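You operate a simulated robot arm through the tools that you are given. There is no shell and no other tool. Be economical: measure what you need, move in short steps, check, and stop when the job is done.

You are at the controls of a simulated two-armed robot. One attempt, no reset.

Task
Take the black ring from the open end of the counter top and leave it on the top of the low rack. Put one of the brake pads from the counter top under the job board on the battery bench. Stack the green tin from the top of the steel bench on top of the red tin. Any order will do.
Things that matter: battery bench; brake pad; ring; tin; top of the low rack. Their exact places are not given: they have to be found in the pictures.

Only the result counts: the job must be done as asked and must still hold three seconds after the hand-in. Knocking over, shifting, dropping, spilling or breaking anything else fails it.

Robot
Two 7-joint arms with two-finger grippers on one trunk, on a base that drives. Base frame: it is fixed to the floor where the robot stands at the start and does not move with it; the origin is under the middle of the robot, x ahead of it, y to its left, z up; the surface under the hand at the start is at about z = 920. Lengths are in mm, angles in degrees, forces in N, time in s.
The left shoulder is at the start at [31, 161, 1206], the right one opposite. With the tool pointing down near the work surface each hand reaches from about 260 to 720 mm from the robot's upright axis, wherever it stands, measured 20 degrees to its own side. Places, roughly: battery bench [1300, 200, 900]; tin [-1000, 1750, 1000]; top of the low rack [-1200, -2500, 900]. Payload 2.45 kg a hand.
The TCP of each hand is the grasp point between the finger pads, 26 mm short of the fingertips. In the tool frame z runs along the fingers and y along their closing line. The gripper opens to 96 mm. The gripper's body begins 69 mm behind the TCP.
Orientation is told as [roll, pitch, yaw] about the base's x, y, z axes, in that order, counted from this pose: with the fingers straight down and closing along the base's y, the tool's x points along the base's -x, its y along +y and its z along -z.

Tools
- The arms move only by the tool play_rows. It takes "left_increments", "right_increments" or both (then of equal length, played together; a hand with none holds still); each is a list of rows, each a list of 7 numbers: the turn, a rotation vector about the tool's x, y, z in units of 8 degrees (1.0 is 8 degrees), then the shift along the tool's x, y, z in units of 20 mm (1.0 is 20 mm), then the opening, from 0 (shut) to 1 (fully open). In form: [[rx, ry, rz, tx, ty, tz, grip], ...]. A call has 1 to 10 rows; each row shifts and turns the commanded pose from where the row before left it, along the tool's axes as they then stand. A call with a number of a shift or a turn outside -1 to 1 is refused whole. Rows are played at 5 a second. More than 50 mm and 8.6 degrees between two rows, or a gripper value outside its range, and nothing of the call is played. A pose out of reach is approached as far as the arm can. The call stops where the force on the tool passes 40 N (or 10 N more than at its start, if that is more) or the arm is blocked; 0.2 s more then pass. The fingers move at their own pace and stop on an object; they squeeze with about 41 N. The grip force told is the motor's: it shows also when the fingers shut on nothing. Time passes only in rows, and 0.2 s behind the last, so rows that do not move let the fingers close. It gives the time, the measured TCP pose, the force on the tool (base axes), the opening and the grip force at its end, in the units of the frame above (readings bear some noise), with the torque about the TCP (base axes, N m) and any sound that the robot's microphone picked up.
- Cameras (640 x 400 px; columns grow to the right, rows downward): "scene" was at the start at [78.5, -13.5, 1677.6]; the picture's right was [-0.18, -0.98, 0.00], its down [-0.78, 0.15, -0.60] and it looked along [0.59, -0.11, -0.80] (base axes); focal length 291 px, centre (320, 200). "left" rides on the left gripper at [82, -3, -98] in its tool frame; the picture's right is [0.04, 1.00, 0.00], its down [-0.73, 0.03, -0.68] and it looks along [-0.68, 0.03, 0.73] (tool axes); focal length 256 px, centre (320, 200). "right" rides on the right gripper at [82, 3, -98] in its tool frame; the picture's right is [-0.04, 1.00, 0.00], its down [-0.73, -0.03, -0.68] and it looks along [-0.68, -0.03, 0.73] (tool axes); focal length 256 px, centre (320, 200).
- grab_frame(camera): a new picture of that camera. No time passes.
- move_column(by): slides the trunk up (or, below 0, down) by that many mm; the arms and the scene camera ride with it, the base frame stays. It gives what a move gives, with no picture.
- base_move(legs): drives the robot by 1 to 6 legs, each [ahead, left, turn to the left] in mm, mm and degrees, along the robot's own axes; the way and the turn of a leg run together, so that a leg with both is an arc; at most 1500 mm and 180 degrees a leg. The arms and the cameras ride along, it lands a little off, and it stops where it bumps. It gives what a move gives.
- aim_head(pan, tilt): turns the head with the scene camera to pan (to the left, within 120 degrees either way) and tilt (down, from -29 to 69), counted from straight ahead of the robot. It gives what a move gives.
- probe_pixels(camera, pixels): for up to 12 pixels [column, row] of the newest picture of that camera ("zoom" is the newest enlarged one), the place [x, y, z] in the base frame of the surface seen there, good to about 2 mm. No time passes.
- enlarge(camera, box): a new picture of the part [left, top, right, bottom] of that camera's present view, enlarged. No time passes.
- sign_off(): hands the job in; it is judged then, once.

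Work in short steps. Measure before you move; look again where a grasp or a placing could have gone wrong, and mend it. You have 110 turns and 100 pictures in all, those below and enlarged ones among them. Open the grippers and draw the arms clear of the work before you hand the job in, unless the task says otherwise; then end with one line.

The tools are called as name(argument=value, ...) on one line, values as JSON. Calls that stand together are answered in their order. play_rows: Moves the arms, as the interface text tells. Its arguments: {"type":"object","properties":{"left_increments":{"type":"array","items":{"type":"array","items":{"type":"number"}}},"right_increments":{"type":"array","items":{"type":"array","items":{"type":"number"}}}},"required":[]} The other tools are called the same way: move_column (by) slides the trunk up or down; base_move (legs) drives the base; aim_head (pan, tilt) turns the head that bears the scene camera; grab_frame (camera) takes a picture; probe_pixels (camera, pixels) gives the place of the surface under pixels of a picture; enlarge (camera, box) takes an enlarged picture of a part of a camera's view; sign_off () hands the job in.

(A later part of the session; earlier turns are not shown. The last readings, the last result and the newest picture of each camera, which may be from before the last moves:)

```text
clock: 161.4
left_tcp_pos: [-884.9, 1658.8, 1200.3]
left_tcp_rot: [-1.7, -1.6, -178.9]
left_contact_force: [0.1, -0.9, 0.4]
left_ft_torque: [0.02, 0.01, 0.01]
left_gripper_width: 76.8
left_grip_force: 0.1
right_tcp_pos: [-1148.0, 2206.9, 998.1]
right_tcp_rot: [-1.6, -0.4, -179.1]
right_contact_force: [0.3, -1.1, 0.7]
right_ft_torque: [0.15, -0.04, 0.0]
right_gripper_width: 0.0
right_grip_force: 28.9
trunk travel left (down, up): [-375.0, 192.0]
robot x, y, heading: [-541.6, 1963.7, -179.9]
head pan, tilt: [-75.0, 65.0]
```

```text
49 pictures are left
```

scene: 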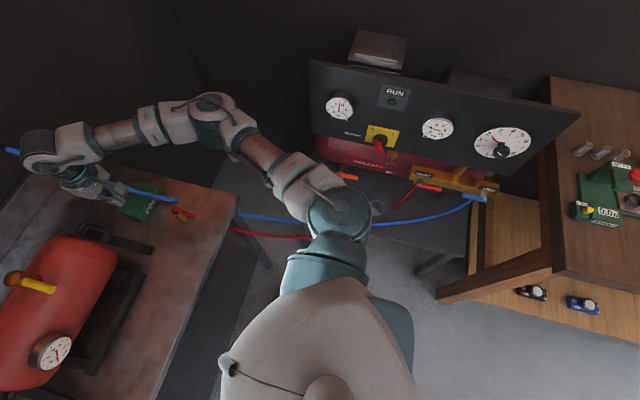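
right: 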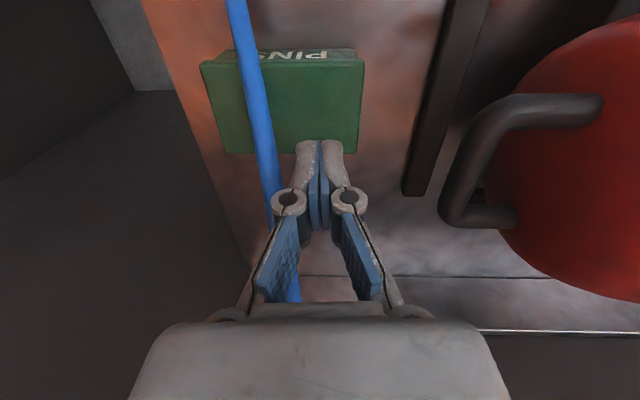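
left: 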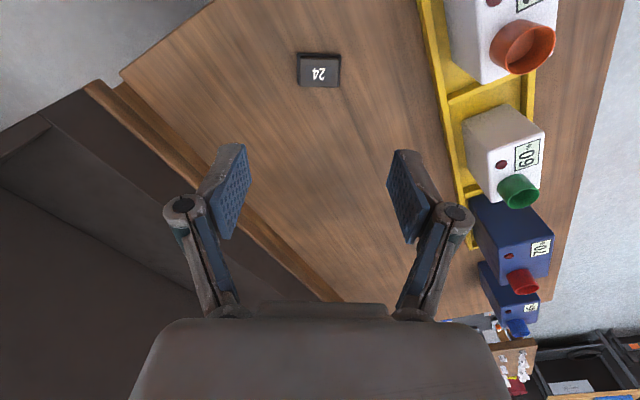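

The trunk sways (roll −1.7°) without tool force, so the base itself seems to be touching something on its right. I raise the hand and move the base back 85 mm left, where it stood steady.

play_rows(right_increments=[[0, 0, 0, 0, 0.3, -1, 0], [0, 0, 0, 0, 0.3, -1, 0], [0, 0, 0, 0, 0, -1, 0], [0, 0, 0, 0, 0, -1, 0], [0, 0, 0, 0, 0, -1, 0], [0, 0, 0, 0, 0, -1, 0], [0, 0, 0, 0, 0, -1, 0], [0, 0, 0, 0, 0, -1, 0]])

base_move(legs=[[0, 85, 0]])

play_rows(right_increments=[[0, 0, 0, 0, 0, 0, 0.95], [0, 0, 0, 0, 0, 0, 0.95], [0, 0, 0, 0, 0, 0, 0.95], [0, 0, 0, 0, 0, 0, 0.95]])

grab_frame(camera="scene")

```text
clock: 163.4
left_tcp_pos: [-881.5, 1690.9, 1207.5]
left_tcp_rot: [-0.2, -1.8, -179.0]
left_contact_force: [0.8, 0.8, 0.3]
left_ft_torque: [-0.06, 0.01, -0.01]
left_gripper_width: 76.9
left_grip_force: 0.0
right_tcp_pos: [-1144.9, 2220.7, 1153.9]
right_tcp_rot: [-0.1, -0.6, -179.1]
right_contact_force: [0.4, 0.8, 1.7]
right_ft_torque: [-0.06, 0.01, -0.01]
right_gripper_width: 0.0
right_grip_force: 28.5
trunk travel left (down, up): [-375.0, 192.0]
robot x, y, heading: [-540.0, 1961.2, -180.0]
head pan, tilt: [-75.0, 65.0]
stopped in row 8 (right hand): the arm was blocked; the commanded pose is now the measured one
```

```text
clock: 165.0
left_tcp_pos: [-849.4, 1548.8, 1204.9]
left_tcp_rot: [-2.1, -3.0, -178.1]
left_contact_force: [0.8, -2.0, -0.2]
left_ft_torque: [0.18, 0.04, -0.01]
left_gripper_width: 76.9
left_grip_force: 0.1
right_tcp_pos: [-1121.7, 2075.1, 1178.3]
right_tcp_rot: [-2.9, -1.8, -178.0]
right_contact_force: [0.4, -2.6, 0.6]
right_ft_torque: [0.23, 0.02, 0.01]
right_gripper_width: 0.1
right_grip_force: 28.5
trunk travel left (down, up): [-375.0, 192.0]
robot x, y, heading: [-539.6, 1871.3, -179.1]
head pan, tilt: [-75.0, 65.0]
stopped in leg 1: the robot was blocked; the commanded pose is now the measured one
```

```text
clock: 166.2
left_tcp_pos: [-857.4, 1581.7, 1211.2]
left_tcp_rot: [0.0, -2.6, -178.5]
left_contact_force: [0.3, 0.0, -0.5]
left_ft_torque: [-0.01, 0.01, 0.0]
left_gripper_width: 76.7
left_grip_force: 0.0
right_tcp_pos: [-1127.5, 2109.7, 1165.0]
right_tcp_rot: [-1.1, -1.3, -178.5]
right_contact_force: [1.1, 0.5, -0.9]
right_ft_torque: [0.02, 0.0, 0.0]
right_gripper_width: 90.9
right_grip_force: 0.1
trunk travel left (down, up): [-375.0, 192.0]
robot x, y, heading: [-535.1, 1868.7, -179.8]
head pan, tilt: [-75.0, 65.0]
stopped in row 4 (right hand): the arm was blocked; the commanded pose is now the measured one
```

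```text
48 pictures are left
```

scene: 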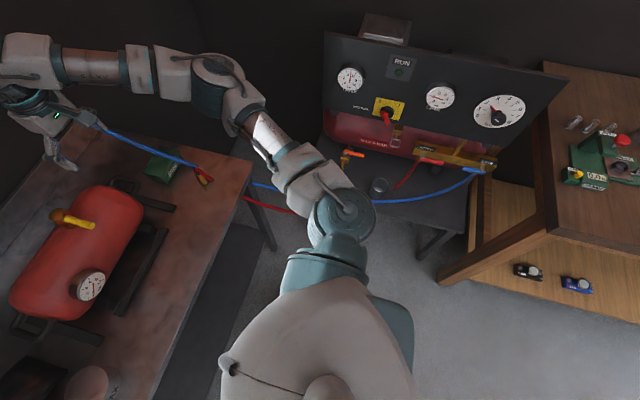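

Still swaying and "blocked"; likely the base front rubs on the bench. I back off 100 mm and check that it settles.

base_move(legs=[[-100, 0, 0]])

play_rows(right_increments=[[0, 0, 0, 0, 0, -0.5, 0.95], [0, 0, 0, 0, 0, -0.5, 0.95], [0, 0, 0, 0, 0, -0.5, 0.95], [0, 0, 0, 0, 0, -0.5, 0.95], [0, 0, 0, 0, 0, 0, 0.95], [0, 0, 0, 0, 0, 0, 0.95], [0, 0, 0, 0, 0, 0, 0.95], [0, 0, 0, 0, 0, 0, 0.95]])

grab_frame(camera="right")

aim_head(pan=0, tilt=60)

grab_frame(camera="scene")

```text
clock: 167.4
left_tcp_pos: [-760.5, 1640.5, 1222.8]
left_tcp_rot: [2.1, -2.9, -179.0]
left_contact_force: [-1.2, 1.3, 0.6]
left_ft_torque: [-0.07, -0.03, -0.02]
left_gripper_width: 77.0
left_grip_force: 0.0
right_tcp_pos: [-1029.4, 2167.8, 1156.3]
right_tcp_rot: [1.2, -1.2, -178.8]
right_contact_force: [0.5, 2.3, -0.3]
right_ft_torque: [-0.14, 0.04, -0.03]
right_gripper_width: 91.1
right_grip_force: 0.0
trunk travel left (down, up): [-375.0, 192.0]
robot x, y, heading: [-441.1, 1877.5, -179.2]
head pan, tilt: [-75.0, 65.0]
```

```text
clock: 169.4
left_tcp_pos: [-749.2, 1648.9, 1224.8]
left_tcp_rot: [1.9, -3.5, -179.5]
left_contact_force: [0.3, 0.1, -0.2]
left_ft_torque: [0.01, 0.02, -0.03]
left_gripper_width: 76.9
left_grip_force: 0.0
right_tcp_pos: [-1016.6, 2178.7, 1202.4]
right_tcp_rot: [1.1, -1.8, -179.4]
right_contact_force: [-0.8, 1.1, 0.4]
right_ft_torque: [-0.05, 0.01, -0.03]
right_gripper_width: 91.3
right_grip_force: 0.1
trunk travel left (down, up): [-375.0, 192.0]
robot x, y, heading: [-440.9, 1886.0, -179.6]
head pan, tilt: [-75.0, 65.0]
stopped in row 8 (right hand): the arm was blocked; the commanded pose is now the measured one
```

```text
47 pictures are left
```

right: 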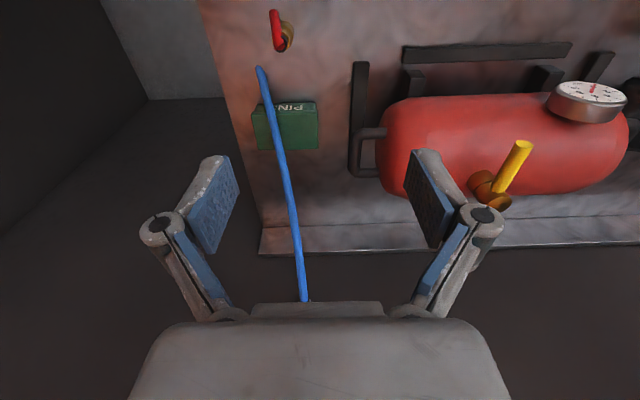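

```text
clock: 170.8
left_tcp_pos: [-750.8, 1622.6, 1221.3]
left_tcp_rot: [0.8, -3.4, -179.1]
left_contact_force: [0.7, -0.7, 0.1]
left_ft_torque: [0.0, -0.01, -0.01]
left_gripper_width: 77.3
left_grip_force: 0.1
right_tcp_pos: [-1018.5, 2153.7, 1207.7]
right_tcp_rot: [0.0, -1.8, -179.2]
right_contact_force: [0.3, -0.8, -0.4]
right_ft_torque: [-0.04, -0.01, 0.01]
right_gripper_width: 91.2
right_grip_force: 0.1
trunk travel left (down, up): [-375.0, 192.0]
robot x, y, heading: [-440.4, 1886.3, -179.6]
head pan, tilt: [0.0, 60.0]
```

```text
46 pictures are left
```

scene: 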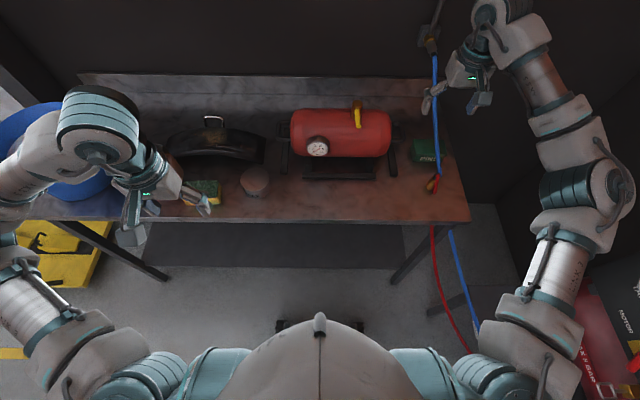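

The trunk is still swaying sideways; I hold still for 2 s to see whether it dies out.

play_rows(right_increments=[[0, 0, 0, 0, 0, 0, 0.95], [0, 0, 0, 0, 0, 0, 0.95], [0, 0, 0, 0, 0, 0, 0.95], [0, 0, 0, 0, 0, 0, 0.95], [0, 0, 0, 0, 0, 0, 0.95], [0, 0, 0, 0, 0, 0, 0.95], [0, 0, 0, 0, 0, 0, 0.95], [0, 0, 0, 0, 0, 0, 0.95], [0, 0, 0, 0, 0, 0, 0.95], [0, 0, 0, 0, 0, 0, 0.95]])

play_rows(right_increments=[[0, 0, 0, 0, 0, 0, 0.95], [0, 0, 0, 0, 0, 0, 0.95], [0, 0, 0, 0, 0, 0, 0.95]])

play_rows(right_increments=[[0, 0, 0, 0, 0, 0, 0.95], [0, 0, 0, 0, 0, 0, 0.95]])

```text
clock: 173.1
left_tcp_pos: [-751.3, 1648.5, 1225.9]
left_tcp_rot: [2.0, -3.3, -179.5]
left_contact_force: [-0.2, 0.4, -0.4]
left_ft_torque: [-0.01, -0.02, -0.01]
left_gripper_width: 76.7
left_grip_force: 0.1
right_tcp_pos: [-1018.8, 2179.3, 1202.9]
right_tcp_rot: [1.1, -1.8, -179.4]
right_contact_force: [-0.3, 1.2, -0.5]
right_ft_torque: [-0.11, 0.03, -0.01]
right_gripper_width: 91.3
right_grip_force: 0.1
trunk travel left (down, up): [-375.0, 192.0]
robot x, y, heading: [-441.1, 1890.6, -179.6]
head pan, tilt: [0.0, 60.0]
```

```text
clock: 174.1
left_tcp_pos: [-746.0, 1638.7, 1225.2]
left_tcp_rot: [1.4, -3.7, -179.5]
left_contact_force: [0.2, 0.1, 0.5]
left_ft_torque: [-0.02, 0.02, 0.0]
left_gripper_width: 76.7
left_grip_force: 0.1
right_tcp_pos: [-1014.5, 2169.9, 1207.1]
right_tcp_rot: [0.5, -1.9, -179.3]
right_contact_force: [-0.4, -0.5, 0.3]
right_ft_torque: [0.02, 0.0, 0.0]
right_gripper_width: 91.1
right_grip_force: 0.1
trunk travel left (down, up): [-375.0, 192.0]
robot x, y, heading: [-435.4, 1892.8, -179.4]
head pan, tilt: [0.0, 60.0]
stopped in row 3 (right hand): the arm was blocked; the commanded pose is now the measured one
```

```text
clock: 174.7
left_tcp_pos: [-747.0, 1648.0, 1225.3]
left_tcp_rot: [1.5, -3.7, -179.7]
left_contact_force: [0.6, -1.0, 0.7]
left_ft_torque: [-0.02, 0.01, 0.01]
left_gripper_width: 76.7
left_grip_force: 0.1
right_tcp_pos: [-1015.3, 2179.3, 1206.5]
right_tcp_rot: [0.8, -1.8, -179.5]
right_contact_force: [-0.1, 1.2, -0.7]
right_ft_torque: [-0.02, 0.01, 0.02]
right_gripper_width: 91.3
right_grip_force: 0.1
trunk travel left (down, up): [-375.0, 192.0]
robot x, y, heading: [-438.7, 1897.3, -180.0]
head pan, tilt: [0.0, 60.0]
```

The sway is decaying slowly; I wait further.

play_rows(right_increments=[[0, 0, 0, 0, 0, 0, 0.95], [0, 0, 0, 0, 0, 0, 0.95], [0, 0, 0, 0, 0, 0, 0.95], [0, 0, 0, 0, 0, 0, 0.95], [0, 0, 0, 0, 0, 0, 0.95], [0, 0, 0, 0, 0, 0, 0.95], [0, 0, 0, 0, 0, 0, 0.95], [0, 0, 0, 0, 0, 0, 0.95], [0, 0, 0, 0, 0, 0, 0.95], [0, 0, 0, 0, 0, 0, 0.95]])

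play_rows(right_increments=[[0, 0, 0, 0, 0, 0, 0.95], [0, 0, 0, 0, 0, 0, 0.95], [0, 0, 0, 0, 0, 0, 0.95], [0, 0, 0, 0, 0, 0, 0.95]])

```text
clock: 176.8
left_tcp_pos: [-746.6, 1633.9, 1222.6]
left_tcp_rot: [1.1, -3.5, -179.5]
left_contact_force: [-0.3, -0.5, 0.2]
left_ft_torque: [-0.01, 0.03, -0.02]
left_gripper_width: 76.5
left_grip_force: 0.0
right_tcp_pos: [-1014.3, 2163.6, 1208.5]
right_tcp_rot: [0.3, -1.9, -179.2]
right_contact_force: [-0.6, -0.5, 0.0]
right_ft_torque: [-0.03, 0.03, 0.02]
right_gripper_width: 91.0
right_grip_force: 0.1
trunk travel left (down, up): [-375.0, 192.0]
robot x, y, heading: [-441.7, 1889.1, -179.5]
head pan, tilt: [0.0, 60.0]
```

```text
clock: 177.8
left_tcp_pos: [-746.5, 1625.6, 1221.4]
left_tcp_rot: [0.8, -3.6, -179.3]
left_contact_force: [0.5, 0.7, 0.4]
left_ft_torque: [0.0, 0.0, 0.03]
left_gripper_width: 76.9
left_grip_force: 0.2
right_tcp_pos: [-1013.8, 2155.5, 1209.7]
right_tcp_rot: [-0.1, -1.9, -179.3]
right_contact_force: [0.8, -0.1, -0.9]
right_ft_torque: [0.04, -0.04, 0.01]
right_gripper_width: 91.2
right_grip_force: 0.1
trunk travel left (down, up): [-375.0, 192.0]
robot x, y, heading: [-440.0, 1890.0, -179.4]
head pan, tilt: [0.0, 60.0]
```

play_rows(right_increments=[[0, 0, 0, 0, 0, 0, 0.95], [0, 0, 0, 0, 0, 0, 0.95], [0, 0, 0, 0, 0, 0, 0.95], [0, 0, 0, 0, 0, 0, 0.95], [0, 0, 0, 0, 0, 0, 0.95], [0, 0, 0, 0, 0, 0, 0.95], [0, 0, 0, 0, 0, 0, 0.95], [0, 0, 0, 0, 0, 0, 0.95], [0, 0, 0, 0, 0, 0, 0.95], [0, 0, 0, 0, 0, 0, 0.95]])

play_rows(right_increments=[[0, 0, 0, 0, 0, 0, 0.95], [0, 0, 0, 0, 0, 0, 0.95], [0, 0, 0, 0, 0, 0, 0.95], [0, 0, 0, 0, 0, 0, 0.95]])

play_rows(right_increments=[[0, 0, 0, 0, 0, 0, 0.95], [0, 0, 0, 0, 0, 0, 0.95], [0, 0, 0, 0, 0, 0, 0.95]])

```text
clock: 180.1
left_tcp_pos: [-746.4, 1630.6, 1222.2]
left_tcp_rot: [1.0, -3.6, -179.5]
left_contact_force: [0.7, -0.3, -0.5]
left_ft_torque: [0.03, 0.02, 0.0]
left_gripper_width: 76.8
left_grip_force: 0.1
right_tcp_pos: [-1015.2, 2162.4, 1208.4]
right_tcp_rot: [0.1, -1.9, -179.3]
right_contact_force: [0.5, 0.1, 0.2]
right_ft_torque: [0.01, -0.01, -0.01]
right_gripper_width: 91.3
right_grip_force: 0.1
trunk travel left (down, up): [-375.0, 192.0]
robot x, y, heading: [-436.5, 1890.1, -179.5]
head pan, tilt: [0.0, 60.0]
```

```text
clock: 181.1
left_tcp_pos: [-748.1, 1635.9, 1223.6]
left_tcp_rot: [1.1, -3.5, -179.4]
left_contact_force: [1.1, 0.3, -0.1]
left_ft_torque: [-0.02, -0.04, 0.0]
left_gripper_width: 76.6
left_grip_force: 0.0
right_tcp_pos: [-1014.8, 2167.3, 1207.7]
right_tcp_rot: [0.3, -1.9, -179.4]
right_contact_force: [0.5, 0.4, 0.2]
right_ft_torque: [0.0, -0.02, -0.01]
right_gripper_width: 91.1
right_grip_force: 0.1
trunk travel left (down, up): [-375.0, 192.0]
robot x, y, heading: [-442.6, 1893.0, -179.6]
head pan, tilt: [0.0, 60.0]
```

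```text
clock: 181.8
left_tcp_pos: [-748.1, 1628.4, 1222.2]
left_tcp_rot: [0.8, -3.6, -179.5]
left_contact_force: [0.0, -0.2, -0.4]
left_ft_torque: [-0.02, 0.03, 0.0]
left_gripper_width: 76.8
left_grip_force: 0.0
right_tcp_pos: [-1015.7, 2157.7, 1209.1]
right_tcp_rot: [0.0, -2.0, -179.2]
right_contact_force: [0.3, -0.9, -0.5]
right_ft_torque: [-0.02, -0.01, -0.01]
right_gripper_width: 90.9
right_grip_force: 0.1
trunk travel left (down, up): [-375.0, 192.0]
robot x, y, heading: [-446.0, 1890.7, -179.7]
head pan, tilt: [0.0, 60.0]
```

The sway has nearly died out; lateral strafes excite it, so I use only forward moves now. I drive 100 ahead, then turn the right hand 90° at height so that the fingers close along x with the camera toward −y.

base_move(legs=[[100, 0, 0]])

play_rows(right_increments=[[0, 0.24, 0.9, 0, 0, 0, 0.95], [0, 0, 0.9, 0, 0, 0, 0.95], [0, 0, 0.9, 0, 0, 0, 0.95], [0, 0, 0.9, 0, 0, 0, 0.95], [0, 0, 0.9, 0, 0, 0, 0.95], [0, 0, 0.9, 0, 0, 0, 0.95], [0, 0, 0.9, 0, 0, 0, 0.95], [0, 0, 0.9, 0, 0, 0, 0.95], [0, 0, 0.9, 0, 0, 0, 0.95], [0, 0, 0.9, 0, 0, 0, 0.95]])

```text
clock: 183.0
left_tcp_pos: [-846.2, 1639.9, 1224.3]
left_tcp_rot: [1.3, -3.8, -179.6]
left_contact_force: [0.5, -0.4, 0.6]
left_ft_torque: [-0.04, -0.02, 0.0]
left_gripper_width: 76.9
left_grip_force: 0.0
right_tcp_pos: [-1113.8, 2170.3, 1208.1]
right_tcp_rot: [0.5, -1.8, -179.4]
right_contact_force: [-0.5, 0.7, 0.0]
right_ft_torque: [-0.03, -0.04, 0.0]
right_gripper_width: 91.0
right_grip_force: 0.1
trunk travel left (down, up): [-375.0, 192.0]
robot x, y, heading: [-542.3, 1893.1, -179.4]
head pan, tilt: [0.0, 60.0]
```

```text
clock: 185.2
left_tcp_pos: [-846.3, 1636.9, 1225.1]
left_tcp_rot: [1.3, -3.8, -179.5]
left_contact_force: [-1.0, -0.9, -0.4]
left_ft_torque: [-0.03, 0.01, 0.0]
left_gripper_width: 76.9
left_grip_force: 0.1
right_tcp_pos: [-1114.0, 2170.2, 1208.5]
right_tcp_rot: [0.2, 0.6, 108.7]
right_contact_force: [1.2, 0.0, 0.0]
right_ft_torque: [-0.01, -0.02, 0.02]
right_gripper_width: 91.0
right_grip_force: 0.0
trunk travel left (down, up): [-375.0, 192.0]
robot x, y, heading: [-541.4, 1892.2, -179.3]
head pan, tilt: [0.0, 60.0]
```

The wrist turned well. I finish the turn to yaw 90 and go over (−1145,2206), staying high, and look.

play_rows(right_increments=[[0, 0, 0.78, 0, 0, 0, 0.95], [0, 0, 0.78, 0, 0, 0, 0.95], [0, 0, 0.78, 0, 0, 0, 0.95], [0, 0, 0, -0.6, 0.5, 0, 0.95], [0, 0, 0, -0.6, 0.5, 0, 0.95], [0, 0, 0, -0.6, 0.55, 0, 0.95], [0, 0, 0, 0, 0, 0.8, 0.95], [0, 0, 0, 0, 0, 0.8, 0.95], [0, 0, 0, 0, 0, 0, 0.95], [0, 0, 0, 0, 0, 0, 0.95]])

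grab_frame(camera="right")

aim_head(pan=-32, tilt=48)

grab_frame(camera="scene")

```text
clock: 187.4
left_tcp_pos: [-846.1, 1636.1, 1224.6]
left_tcp_rot: [1.2, -3.7, -179.5]
left_contact_force: [-1.2, -0.7, 0.5]
left_ft_torque: [0.0, 0.0, 0.01]
left_gripper_width: 76.9
left_grip_force: 0.1
right_tcp_pos: [-1143.3, 2204.0, 1176.5]
right_tcp_rot: [0.0, 0.5, 89.9]
right_contact_force: [-0.5, -0.6, -0.4]
right_ft_torque: [-0.06, -0.04, 0.04]
right_gripper_width: 91.2
right_grip_force: 0.0
trunk travel left (down, up): [-375.0, 192.0]
robot x, y, heading: [-538.7, 1890.6, -179.7]
head pan, tilt: [0.0, 60.0]
```

```text
45 pictures are left
```

right: 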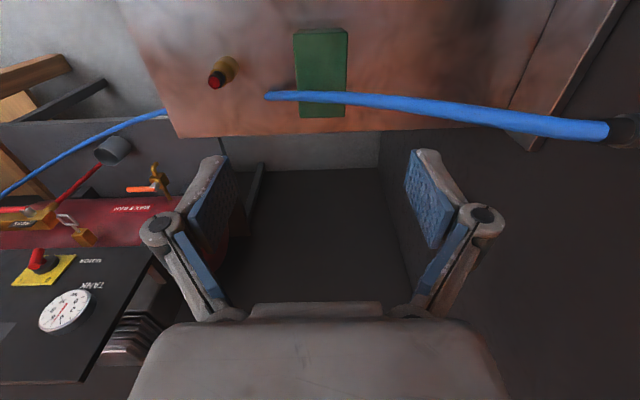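

```text
clock: 188.4
left_tcp_pos: [-845.6, 1636.7, 1223.9]
left_tcp_rot: [1.3, -3.8, -179.5]
left_contact_force: [0.3, -0.7, 0.1]
left_ft_torque: [0.0, -0.01, 0.02]
left_gripper_width: 76.9
left_grip_force: 0.0
right_tcp_pos: [-1144.6, 2202.4, 1177.1]
right_tcp_rot: [0.0, 0.5, 90.0]
right_contact_force: [0.0, -0.1, -0.3]
right_ft_torque: [-0.01, 0.01, -0.03]
right_gripper_width: 91.2
right_grip_force: 0.1
trunk travel left (down, up): [-375.0, 192.0]
robot x, y, heading: [-540.7, 1894.3, -179.7]
head pan, tilt: [-32.0, 48.0]
```

```text
44 pictures are left
```

scene: 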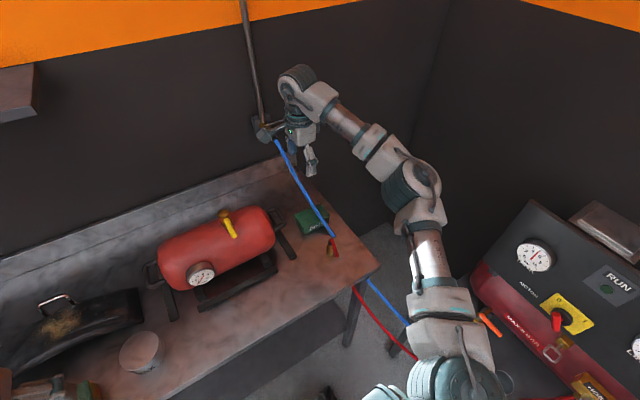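

The hand is steady, fingers spanning x. I probe tin and hose once more in this view before going down.

probe_pixels(camera="right", pixels=[[300, 113], [344, 113], [300, 75], [345, 75], [320, 60], [280, 96], [320, 98], [360, 103], [420, 108], [520, 120], [296, 40], [346, 35]])

```text
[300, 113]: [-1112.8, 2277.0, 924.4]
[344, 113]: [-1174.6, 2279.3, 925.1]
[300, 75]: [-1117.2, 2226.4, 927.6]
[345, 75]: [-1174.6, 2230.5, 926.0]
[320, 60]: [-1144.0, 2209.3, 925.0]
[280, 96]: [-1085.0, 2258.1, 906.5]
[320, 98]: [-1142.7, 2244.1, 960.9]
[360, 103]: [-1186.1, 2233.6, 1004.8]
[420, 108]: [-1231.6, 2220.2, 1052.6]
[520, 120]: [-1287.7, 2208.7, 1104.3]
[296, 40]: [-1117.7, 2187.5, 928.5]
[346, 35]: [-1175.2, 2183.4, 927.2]
```

Geometry confirmed. I descend 160 mm and check.

play_rows(right_increments=[[0, 0, 0, -0.1, 0, 0.8, 0.95], [0, 0, 0, 0, 0, 0.8, 0.95], [0, 0, 0, 0, 0, 0.8, 0.95], [0, 0, 0, 0, 0, 0.8, 0.95], [0, 0, 0, 0, 0, 0.8, 0.95], [0, 0, 0, 0, 0, 0.8, 0.95], [0, 0, 0, 0, 0, 0.8, 0.95], [0, 0, 0, 0, 0, 0.8, 0.95], [0, 0, 0, 0, 0, 0.8, 0.95], [0, 0, 0, 0, 0, 0.8, 0.95]])

grab_frame(camera="right")

enlarge(camera="scene", box=[220, 100, 380, 260])

```text
clock: 190.6
left_tcp_pos: [-845.7, 1637.5, 1223.1]
left_tcp_rot: [1.2, -3.8, -179.6]
left_contact_force: [0.0, 0.6, 0.6]
left_ft_torque: [0.0, 0.0, -0.06]
left_gripper_width: 76.6
left_grip_force: 0.0
right_tcp_pos: [-1144.8, 2204.6, 1016.1]
right_tcp_rot: [0.0, 0.4, 90.0]
right_contact_force: [0.0, 0.9, -0.6]
right_ft_torque: [-0.01, -0.02, -0.02]
right_gripper_width: 91.1
right_grip_force: 0.1
trunk travel left (down, up): [-375.0, 192.0]
robot x, y, heading: [-544.2, 1888.7, -179.5]
head pan, tilt: [-32.0, 48.0]
```

```text
43 pictures are left
```

right: 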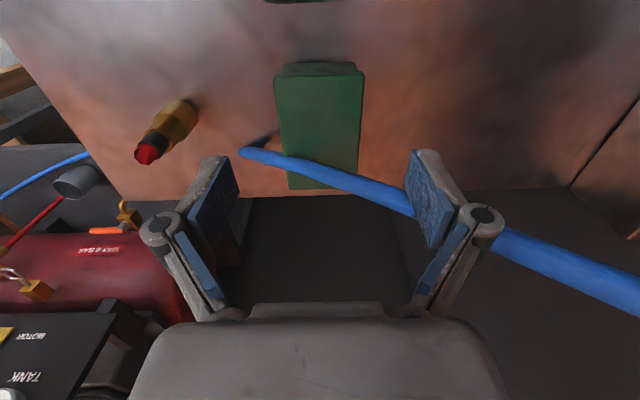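

```text
2.50 times, centred on (300, 180) of scene
```

zoom: 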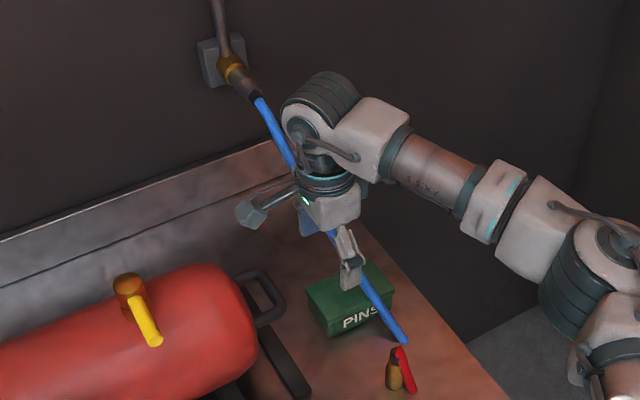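

Clear so far. I descend the last 88 mm.

play_rows(right_increments=[[0, 0, 0, 0, 0, 0.7, 0.95], [0, 0, 0, 0, 0, 0.7, 0.95], [0, 0, 0, 0, 0, 0.7, 0.95], [0, 0, 0, 0, 0, 0.7, 0.95], [0, 0, 0, 0, 0, 0.7, 0.95], [0, 0, 0, 0, 0, 0.7, 0.95], [0, 0, 0, 0, 0, 0.2, 0.95]])

grab_frame(camera="right")

enlarge(camera="scene", box=[220, 100, 380, 260])

```text
clock: 192.2
left_tcp_pos: [-845.2, 1635.6, 1225.2]
left_tcp_rot: [1.1, -3.9, -179.5]
left_contact_force: [-0.3, -0.7, -0.2]
left_ft_torque: [-0.04, 0.03, 0.0]
left_gripper_width: 76.4
left_grip_force: 0.1
right_tcp_pos: [-1145.7, 2202.4, 929.1]
right_tcp_rot: [0.0, 0.5, 90.0]
right_contact_force: [0.3, -0.1, -0.4]
right_ft_torque: [0.0, 0.01, 0.0]
right_gripper_width: 91.3
right_grip_force: 0.1
trunk travel left (down, up): [-375.0, 192.0]
robot x, y, heading: [-539.8, 1894.6, -179.6]
head pan, tilt: [-32.0, 48.0]
```

```text
41 pictures are left
```

right: 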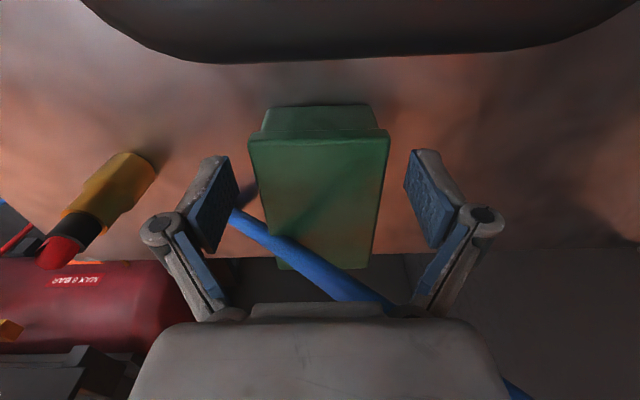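

```text
2.50 times, centred on (300, 180) of scene
```

zoom: 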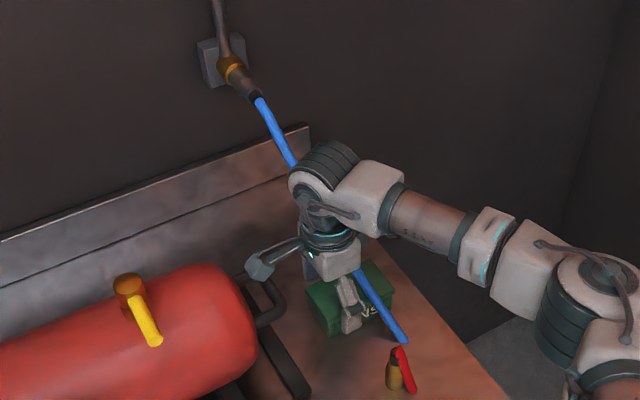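

In position with no contact. I close the fingers.

play_rows(right_increments=[[0, 0, 0, 0, 0, 0, 0], [0, 0, 0, 0, 0, 0, 0], [0, 0, 0, 0, 0, 0, 0]])

grab_frame(camera="right")

```text
clock: 193.0
left_tcp_pos: [-846.7, 1636.7, 1223.8]
left_tcp_rot: [1.2, -3.8, -179.5]
left_contact_force: [-0.1, 0.2, 0.7]
left_ft_torque: [0.02, -0.05, 0.02]
left_gripper_width: 76.7
left_grip_force: 0.0
right_tcp_pos: [-1144.1, 2203.6, 928.9]
right_tcp_rot: [0.1, 0.6, 89.9]
right_contact_force: [-0.7, 0.5, 2.9]
right_ft_torque: [-0.13, 0.01, -0.05]
right_gripper_width: 65.4
right_grip_force: 41.0
trunk travel left (down, up): [-375.0, 192.0]
robot x, y, heading: [-542.4, 1893.0, -179.6]
head pan, tilt: [-32.0, 48.0]
```

```text
39 pictures are left
```

right: 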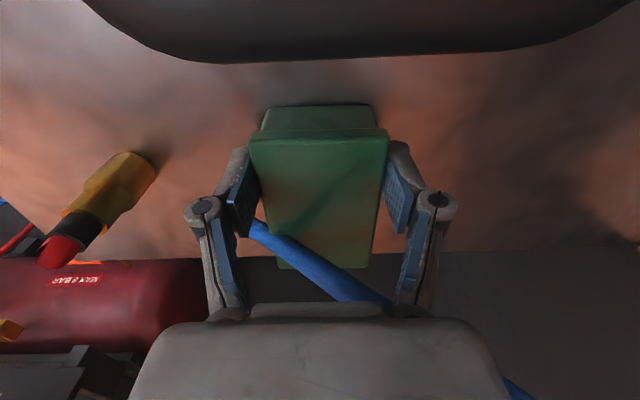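

Gripped at 65 mm. I now swing the tin about the vertical (right end to the back, out from under the hose), first 45°, drifting slightly to −y.

play_rows(right_increments=[[0, 0, -0.9375, 0.147, 0, 0, 0], [0, 0, -0.9375, 0.145, 0.019, 0, 0], [0, 0, -0.9375, 0.142, 0.038, 0, 0], [0, 0, -0.9375, 0.135, 0.056, -0.1, 0], [0, 0, -0.9375, 0.127, 0.073, -0.1, 0], [0, 0, -0.9375, 0.116, 0.089, -0.1, 0], [0, 0, 0, 0, 0, 0, 0]])

grab_frame(camera="right")

enlarge(camera="scene", box=[220, 100, 380, 260])

```text
clock: 194.6
left_tcp_pos: [-845.6, 1637.5, 1224.2]
left_tcp_rot: [1.3, -3.8, -179.7]
left_contact_force: [-1.0, -0.1, -0.4]
left_ft_torque: [-0.01, -0.03, 0.0]
left_gripper_width: 77.0
left_grip_force: 0.0
right_tcp_pos: [-1145.2, 2186.2, 933.9]
right_tcp_rot: [0.4, 0.4, 135.2]
right_contact_force: [-0.2, 0.2, -4.1]
right_ft_torque: [-0.04, -0.07, 0.0]
right_gripper_width: 65.4
right_grip_force: 41.0
trunk travel left (down, up): [-375.0, 192.0]
robot x, y, heading: [-544.7, 1892.6, -179.1]
head pan, tilt: [-32.0, 48.0]
```

```text
38 pictures are left
```

right: 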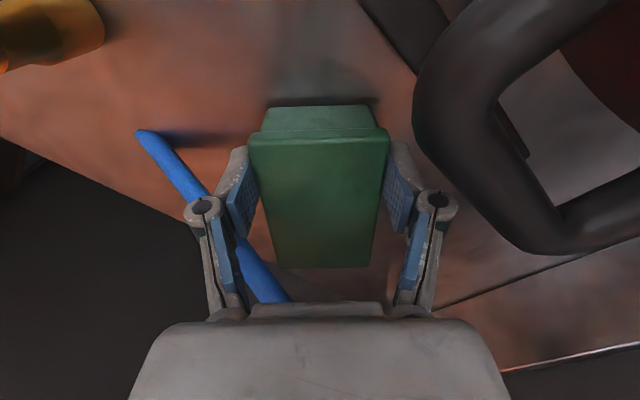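

```text
2.50 times, centred on (300, 180) of scene
```

zoom: 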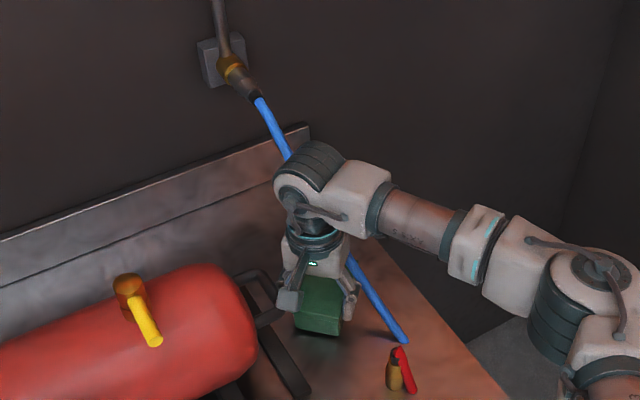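

Clean so far. I swing the remaining 45° while bringing it 50 mm toward the front.

play_rows(right_increments=[[0, 0, -0.9375, 0.315, -0.265, 0, 0], [0, 0, -0.9375, 0.347, -0.222, 0, 0], [0, 0, -0.9375, 0.373, -0.175, 0, 0], [0, 0, -0.9375, 0.392, -0.125, 0, 0], [0, 0, -0.9375, 0.405, -0.073, 0, 0], [0, 0, -0.9375, 0.411, -0.019, 0, 0], [0, 0, 0, 0, 0, 0, 0]])

grab_frame(camera="right")

enlarge(camera="scene", box=[220, 100, 380, 260])

```text
clock: 196.2
left_tcp_pos: [-846.0, 1637.5, 1224.6]
left_tcp_rot: [1.2, -3.8, -179.6]
left_contact_force: [-0.1, 0.4, 0.6]
left_ft_torque: [-0.02, 0.02, -0.03]
left_gripper_width: 77.1
left_grip_force: 0.1
right_tcp_pos: [-1096.0, 2183.2, 933.8]
right_tcp_rot: [0.5, 0.0, -180.0]
right_contact_force: [0.1, -0.1, -3.2]
right_ft_torque: [-0.01, -0.03, 0.02]
right_gripper_width: 65.4
right_grip_force: 41.2
trunk travel left (down, up): [-375.0, 192.0]
robot x, y, heading: [-541.3, 1892.7, -179.4]
head pan, tilt: [-32.0, 48.0]
```

```text
36 pictures are left
```

right: 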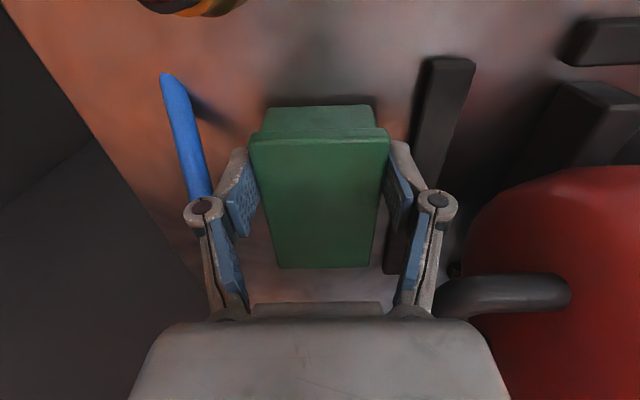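

```text
2.50 times, centred on (300, 180) of scene
```

zoom: 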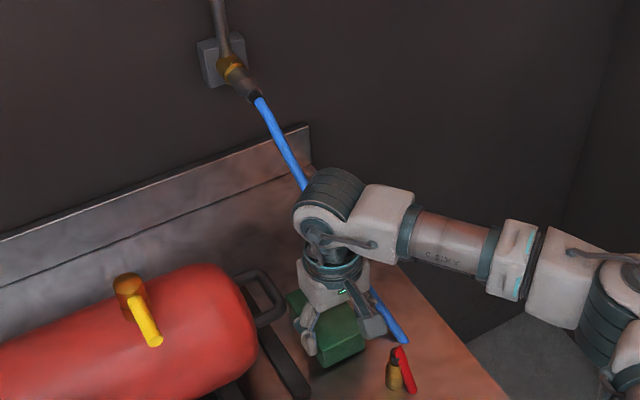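

The tin is free of the hose. I lift it straight up 180 mm with a slight forward drift.

play_rows(right_increments=[[0, 0, 0, 0.3, 0, -0.2, 0], [0, 0, 0, 0.2, 0, -0.8, 0], [0, 0, 0, 0, 0, -1, 0], [0, 0, 0, 0, 0, -1, 0], [0, 0, 0, 0, 0, -1, 0], [0, 0, 0, 0, 0, -1, 0], [0, 0, 0, 0, 0, -1, 0], [0, 0, 0, 0, 0, -1, 0], [0, 0, 0, 0, 0, -1, 0], [0, 0, 0, 0, 0, -1, 0]])

aim_head(pan=15, tilt=50)

grab_frame(camera="scene")

```text
clock: 198.4
left_tcp_pos: [-845.8, 1636.5, 1224.5]
left_tcp_rot: [1.2, -3.7, -179.6]
left_contact_force: [0.2, 1.0, -0.6]
left_ft_torque: [0.01, 0.02, 0.04]
left_gripper_width: 76.6
left_grip_force: 0.0
right_tcp_pos: [-1084.5, 2184.4, 1113.9]
right_tcp_rot: [0.5, 0.1, 179.8]
right_contact_force: [0.5, -0.4, -2.8]
right_ft_torque: [-0.03, -0.05, -0.01]
right_gripper_width: 65.5
right_grip_force: 40.9
trunk travel left (down, up): [-375.0, 192.0]
robot x, y, heading: [-543.4, 1892.6, -179.5]
head pan, tilt: [-32.0, 48.0]
```

```text
clock: 199.5
left_tcp_pos: [-845.9, 1636.7, 1223.7]
left_tcp_rot: [1.2, -3.8, -179.6]
left_contact_force: [-0.4, 0.6, 0.2]
left_ft_torque: [0.01, 0.01, -0.02]
left_gripper_width: 76.7
left_grip_force: 0.0
right_tcp_pos: [-1084.5, 2183.0, 1114.6]
right_tcp_rot: [0.5, 0.0, 180.0]
right_contact_force: [0.8, 0.6, -2.6]
right_ft_torque: [0.01, -0.1, 0.02]
right_gripper_width: 65.5
right_grip_force: 41.7
trunk travel left (down, up): [-375.0, 192.0]
robot x, y, heading: [-541.7, 1892.3, -179.8]
head pan, tilt: [15.0, 50.0]
```

```text
34 pictures are left
```

scene: 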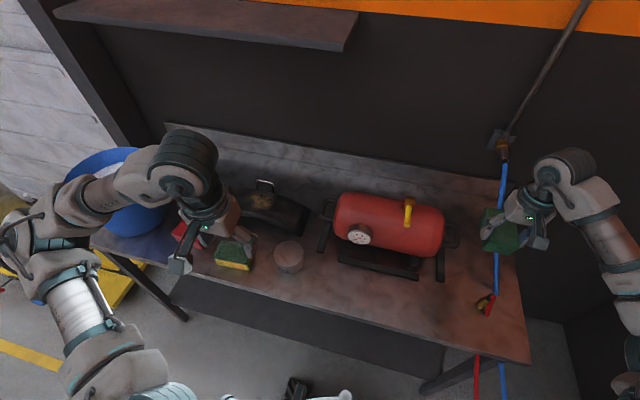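

The tin is held, free of the hose. I raise it further and pull it in, then back off 250 mm and strafe left 700 mm toward the red tin.

play_rows(right_increments=[[0, 0, 0, 0.6, 0.5, -0.8, 0], [0, 0, 0, 0.6, 0.5, -0.8, 0], [0, 0, 0, 0.6, 0.5, -0.8, 0], [0, 0, 0, 0.6, 0.5, -0.8, 0], [0, 0, 0, 0.6, 0.5, -0.8, 0], [0, 0, 0, 0.6, 0.5, -0.8, 0], [0, 0, 0, 0.6, 0.5, -0.8, 0], [0, 0, 0, 0.6, 0.5, -0.8, 0]])

base_move(legs=[[-250, 0, 0], [0, 720, 0]])

aim_head(pan=-15, tilt=42)

grab_frame(camera="scene")

```text
clock: 201.3
left_tcp_pos: [-844.1, 1635.3, 1223.0]
left_tcp_rot: [1.2, -3.9, -179.6]
left_contact_force: [0.7, 0.6, -0.7]
left_ft_torque: [0.0, 0.01, 0.0]
left_gripper_width: 76.7
left_grip_force: 0.0
right_tcp_pos: [-990.0, 2103.2, 1244.0]
right_tcp_rot: [0.4, -0.1, 179.9]
right_contact_force: [-0.1, 0.1, -2.4]
right_ft_torque: [0.0, -0.06, 0.02]
right_gripper_width: 65.4
right_grip_force: 40.5
trunk travel left (down, up): [-375.0, 192.0]
robot x, y, heading: [-542.5, 1896.0, -179.7]
head pan, tilt: [15.0, 50.0]
```

```text
clock: 206.7
left_tcp_pos: [-592.9, 927.3, 1226.2]
left_tcp_rot: [1.7, -3.8, -179.6]
left_contact_force: [-0.3, -0.5, 0.0]
left_ft_torque: [-0.06, -0.01, 0.0]
left_gripper_width: 76.8
left_grip_force: 0.0
right_tcp_pos: [-737.2, 1394.6, 1241.7]
right_tcp_rot: [0.8, 0.0, -179.9]
right_contact_force: [0.8, 0.0, -2.3]
right_ft_torque: [-0.01, -0.08, 0.02]
right_gripper_width: 65.4
right_grip_force: 41.4
trunk travel left (down, up): [-375.0, 192.0]
robot x, y, heading: [-285.5, 1176.1, -179.3]
head pan, tilt: [15.0, 50.0]
```

```text
clock: 207.6
left_tcp_pos: [-589.5, 930.8, 1226.3]
left_tcp_rot: [1.7, -4.0, -179.6]
left_contact_force: [0.7, 0.4, -0.2]
left_ft_torque: [0.01, 0.0, -0.02]
left_gripper_width: 76.8
left_grip_force: 0.0
right_tcp_pos: [-734.1, 1396.9, 1242.7]
right_tcp_rot: [0.8, -0.1, -180.0]
right_contact_force: [1.0, 0.7, -3.4]
right_ft_torque: [0.0, -0.06, 0.0]
right_gripper_width: 65.5
right_grip_force: 40.9
trunk travel left (down, up): [-375.0, 192.0]
robot x, y, heading: [-289.5, 1178.9, -179.4]
head pan, tilt: [-15.0, 42.0]
```

```text
33 pictures are left
```

scene: 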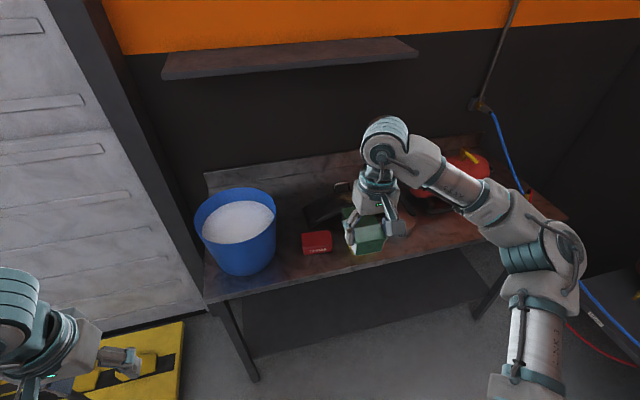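

The red tin is at (316,242) and the robot is steady. I enlarge and probe the red tin and the yellow trolley.

enlarge(camera="scene", box=[260, 190, 380, 270])

probe_pixels(camera="scene", pixels=[[303, 234], [329, 232], [304, 247], [330, 246], [316, 237], [271, 225], [240, 195], [270, 200], [183, 325], [182, 395], [355, 190], [220, 290]])

```text
5.00 times, centred on (320, 230) of scene
```

zoom: 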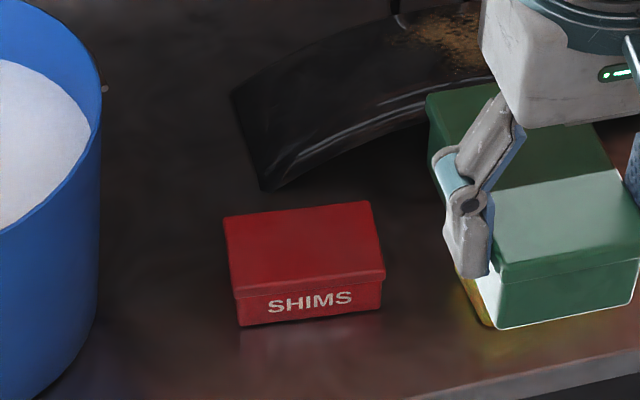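

```text
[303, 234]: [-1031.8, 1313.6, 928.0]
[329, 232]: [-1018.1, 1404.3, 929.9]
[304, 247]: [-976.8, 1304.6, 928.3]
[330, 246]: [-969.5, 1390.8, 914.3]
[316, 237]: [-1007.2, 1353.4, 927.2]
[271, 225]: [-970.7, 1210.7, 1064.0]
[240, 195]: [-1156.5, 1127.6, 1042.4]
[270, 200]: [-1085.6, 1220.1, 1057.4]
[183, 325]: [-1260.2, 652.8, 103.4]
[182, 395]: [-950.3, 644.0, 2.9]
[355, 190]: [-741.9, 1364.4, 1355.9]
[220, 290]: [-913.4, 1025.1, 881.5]
```

I probe the red tin's top corners in the enlarged picture.

probe_pixels(camera="zoom", pixels=[[229, 222], [367, 207], [380, 266], [240, 283], [305, 245], [98, 100], [100, 80], [265, 180], [240, 320], [378, 303], [420, 120], [400, 30]])

```text
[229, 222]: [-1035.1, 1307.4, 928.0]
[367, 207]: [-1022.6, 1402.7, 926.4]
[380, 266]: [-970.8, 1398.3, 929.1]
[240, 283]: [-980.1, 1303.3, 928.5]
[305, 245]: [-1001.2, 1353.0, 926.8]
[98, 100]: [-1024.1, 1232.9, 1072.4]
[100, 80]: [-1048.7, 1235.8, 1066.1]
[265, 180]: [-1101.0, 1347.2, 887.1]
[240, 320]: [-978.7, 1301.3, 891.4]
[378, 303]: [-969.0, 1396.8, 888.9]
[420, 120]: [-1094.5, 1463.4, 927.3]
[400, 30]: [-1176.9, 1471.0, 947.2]
```

Red tin: centre (−1003,1352), top z≈928, turned −5°. Bucket's edge is y≤1236. I drive 210 ahead and then place the green tin crosswise with its centre on the red one.

base_move(legs=[[210, 0, 0]])

play_rows(right_increments=[[0, 0, 0.34, 0, 0, 0, 0], [0, 0, 0.34, 0, 0, 0, 0], [0, 0, 0, 0, 0, 0, 0], [0, 0, 0, 0, 0, 0, 0], [0, 0, 0, 0, 0, 0, 0]])

grab_frame(camera="right")

probe_pixels(camera="right", pixels=[[320, 120], [320, 150], [320, 200], [320, 240], [265, 145], [372, 145], [260, 115], [375, 115]])

```text
clock: 209.2
left_tcp_pos: [-795.4, 915.9, 1226.6]
left_tcp_rot: [1.2, -4.1, -179.5]
left_contact_force: [0.0, 0.1, 0.6]
left_ft_torque: [0.02, -0.05, 0.01]
left_gripper_width: 76.9
left_grip_force: 0.1
right_tcp_pos: [-942.4, 1383.2, 1245.3]
right_tcp_rot: [0.4, -0.1, -179.9]
right_contact_force: [-0.5, 0.6, -2.4]
right_ft_torque: [-0.01, -0.08, 0.0]
right_gripper_width: 65.6
right_grip_force: 40.9
trunk travel left (down, up): [-375.0, 192.0]
robot x, y, heading: [-495.6, 1171.5, -179.6]
head pan, tilt: [-15.0, 42.0]
```

```text
clock: 210.4
left_tcp_pos: [-794.6, 927.1, 1227.6]
left_tcp_rot: [1.6, -4.1, -179.5]
left_contact_force: [-0.5, -0.3, 0.7]
left_ft_torque: [-0.02, -0.01, -0.01]
left_gripper_width: 76.8
left_grip_force: 0.0
right_tcp_pos: [-941.3, 1394.3, 1243.6]
right_tcp_rot: [1.1, -0.2, 174.7]
right_contact_force: [0.0, 0.5, -2.8]
right_ft_torque: [0.0, -0.07, 0.01]
right_gripper_width: 65.2
right_grip_force: 41.0
trunk travel left (down, up): [-375.0, 192.0]
robot x, y, heading: [-496.4, 1174.3, -179.2]
head pan, tilt: [-15.0, 42.0]
```

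```text
31 pictures are left
```

right: 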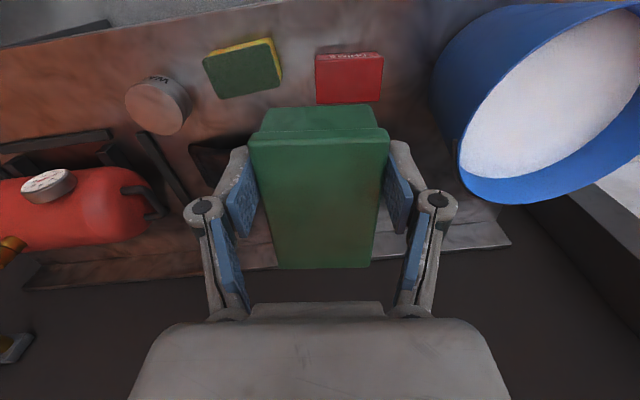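

```text
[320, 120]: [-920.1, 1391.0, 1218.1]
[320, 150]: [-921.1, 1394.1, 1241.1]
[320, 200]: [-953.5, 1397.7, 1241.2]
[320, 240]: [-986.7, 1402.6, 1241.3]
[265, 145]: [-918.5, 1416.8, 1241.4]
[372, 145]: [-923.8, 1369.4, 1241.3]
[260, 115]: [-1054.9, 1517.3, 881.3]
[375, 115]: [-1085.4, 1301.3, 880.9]
```

The tin is level in the hand (top z 1241 throughout). I move over the red tin and lower partly.

play_rows(right_increments=[[0, 0, 0, -0.31, 0.45, 0, 0], [0, 0, 0, -0.31, 0.45, 0, 0], [0, 0, 0, -0.31, 0.45, 0, 0], [0, 0, 0, -0.31, 0.45, 0.5, 0], [0, 0, 0, -0.31, 0.45, 0.8, 0], [0, 0, 0, 0, 0, 1, 0], [0, 0, 0, 0, 0, 1, 0], [0, 0, 0, 0, 0, 1, 0], [0, 0, 0, 0, 0, 1, 0], [0, 0, 0, 0, 0, 1, 0]])

play_rows(right_increments=[[0, 0, 0, 0, 0, 0, 0], [0, 0, 0, 0, 0, 0, 0], [0, 0, 0, 0, 0, 0, 0], [0, 0, 0, 0, 0, 0, 0], [0, 0, 0, 0, 0, 0, 0], [0, 0, 0, 0, 0, 0, 0], [0, 0, 0, 0, 0, 0, 0], [0, 0, 0, 0, 0, 0, 0]])

play_rows(right_increments=[[0, 0, 0, 0, 0, 0, 0], [0, 0, 0, 0, 0, 0, 0], [0, 0, 0, 0, 0, 0, 0]])

grab_frame(camera="scene")

```text
clock: 212.7
left_tcp_pos: [-795.3, 921.2, 1227.3]
left_tcp_rot: [1.5, -4.1, -179.5]
left_contact_force: [0.7, 1.0, 0.4]
left_ft_torque: [0.01, -0.02, 0.0]
left_gripper_width: 76.8
left_grip_force: 0.1
right_tcp_pos: [-977.8, 1345.1, 1118.6]
right_tcp_rot: [0.8, -0.1, 174.7]
right_contact_force: [0.1, -1.6, -2.9]
right_ft_torque: [0.01, -0.08, 0.0]
right_gripper_width: 65.6
right_grip_force: 40.8
trunk travel left (down, up): [-375.0, 192.0]
robot x, y, heading: [-497.3, 1173.7, -179.6]
head pan, tilt: [-15.0, 42.0]
```

```text
clock: 214.4
left_tcp_pos: [-795.8, 920.2, 1227.8]
left_tcp_rot: [1.5, -4.1, -179.5]
left_contact_force: [-0.2, -0.1, -0.2]
left_ft_torque: [0.01, 0.03, 0.01]
left_gripper_width: 76.8
left_grip_force: 0.0
right_tcp_pos: [-977.2, 1345.0, 1120.9]
right_tcp_rot: [0.8, -0.1, 174.7]
right_contact_force: [0.4, -0.9, -3.3]
right_ft_torque: [-0.01, -0.1, 0.01]
right_gripper_width: 65.4
right_grip_force: 41.3
trunk travel left (down, up): [-375.0, 192.0]
robot x, y, heading: [-501.2, 1169.7, -179.2]
head pan, tilt: [-15.0, 42.0]
```

```text
clock: 215.2
left_tcp_pos: [-794.7, 921.9, 1227.3]
left_tcp_rot: [1.5, -4.0, -179.5]
left_contact_force: [-0.9, 0.6, 0.2]
left_ft_torque: [-0.03, 0.0, -0.01]
left_gripper_width: 76.8
left_grip_force: 0.2
right_tcp_pos: [-977.3, 1345.6, 1120.0]
right_tcp_rot: [0.8, -0.1, 174.7]
right_contact_force: [-0.2, -0.3, -3.9]
right_ft_torque: [-0.01, -0.04, 0.02]
right_gripper_width: 65.5
right_grip_force: 41.1
trunk travel left (down, up): [-375.0, 192.0]
robot x, y, heading: [-498.3, 1172.3, -179.3]
head pan, tilt: [-15.0, 42.0]
```

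```text
30 pictures are left
```

scene: 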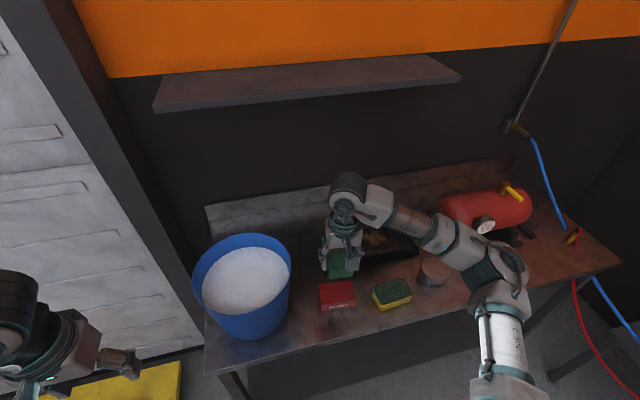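

Steady at (−977,1345.5,1120). I correct y by +4.5 and lower to z≈982.

play_rows(right_increments=[[0, 0, 0, 0, -0.23, 0.8, 0], [0, 0, 0, 0, 0, 1, 0], [0, 0, 0, 0, 0, 1, 0], [0, 0, 0, 0, 0, 1, 0], [0, 0, 0, 0, 0, 1, 0], [0, 0, 0, 0, 0, 1, 0], [0, 0, 0, 0, 0, 0.8, 0], [0, 0, 0, 0, 0, 0.3, 0], [0, 0, 0, 0, 0, 0, 0], [0, 0, 0, 0, 0, 0, 0]])

enlarge(camera="scene", box=[280, 220, 400, 320])

grab_frame(camera="right")

```text
clock: 217.4
left_tcp_pos: [-795.8, 921.2, 1225.6]
left_tcp_rot: [1.5, -4.0, -179.5]
left_contact_force: [-0.7, 0.5, 0.1]
left_ft_torque: [0.0, -0.01, -0.03]
left_gripper_width: 77.0
left_grip_force: 0.1
right_tcp_pos: [-976.6, 1347.0, 981.9]
right_tcp_rot: [0.8, -0.2, 174.8]
right_contact_force: [-0.6, -1.4, -2.1]
right_ft_torque: [0.01, -0.09, 0.01]
right_gripper_width: 65.5
right_grip_force: 41.1
trunk travel left (down, up): [-375.0, 192.0]
robot x, y, heading: [-496.1, 1175.6, -179.5]
head pan, tilt: [-15.0, 42.0]
```

```text
4.00 times, centred on (340, 270) of scene
```

zoom: 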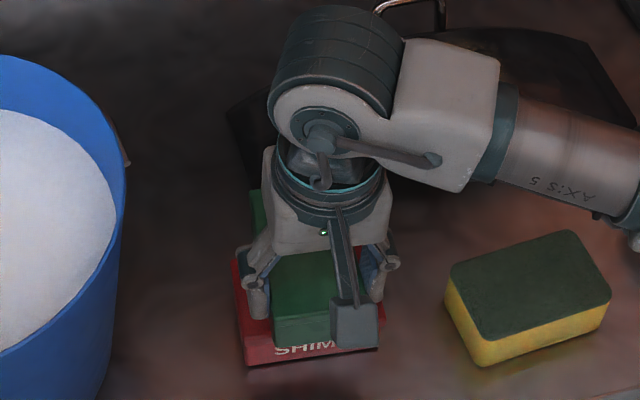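

```text
28 pictures are left
```

right: 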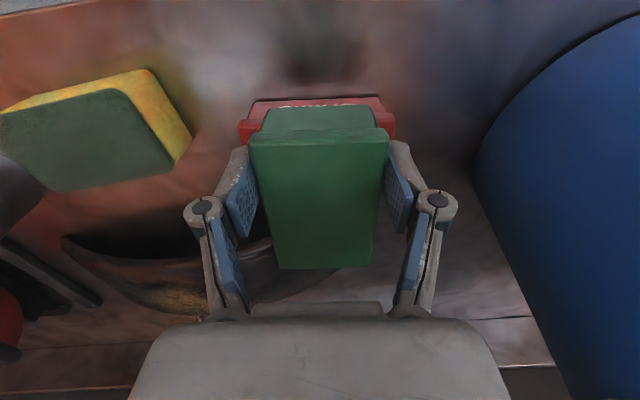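

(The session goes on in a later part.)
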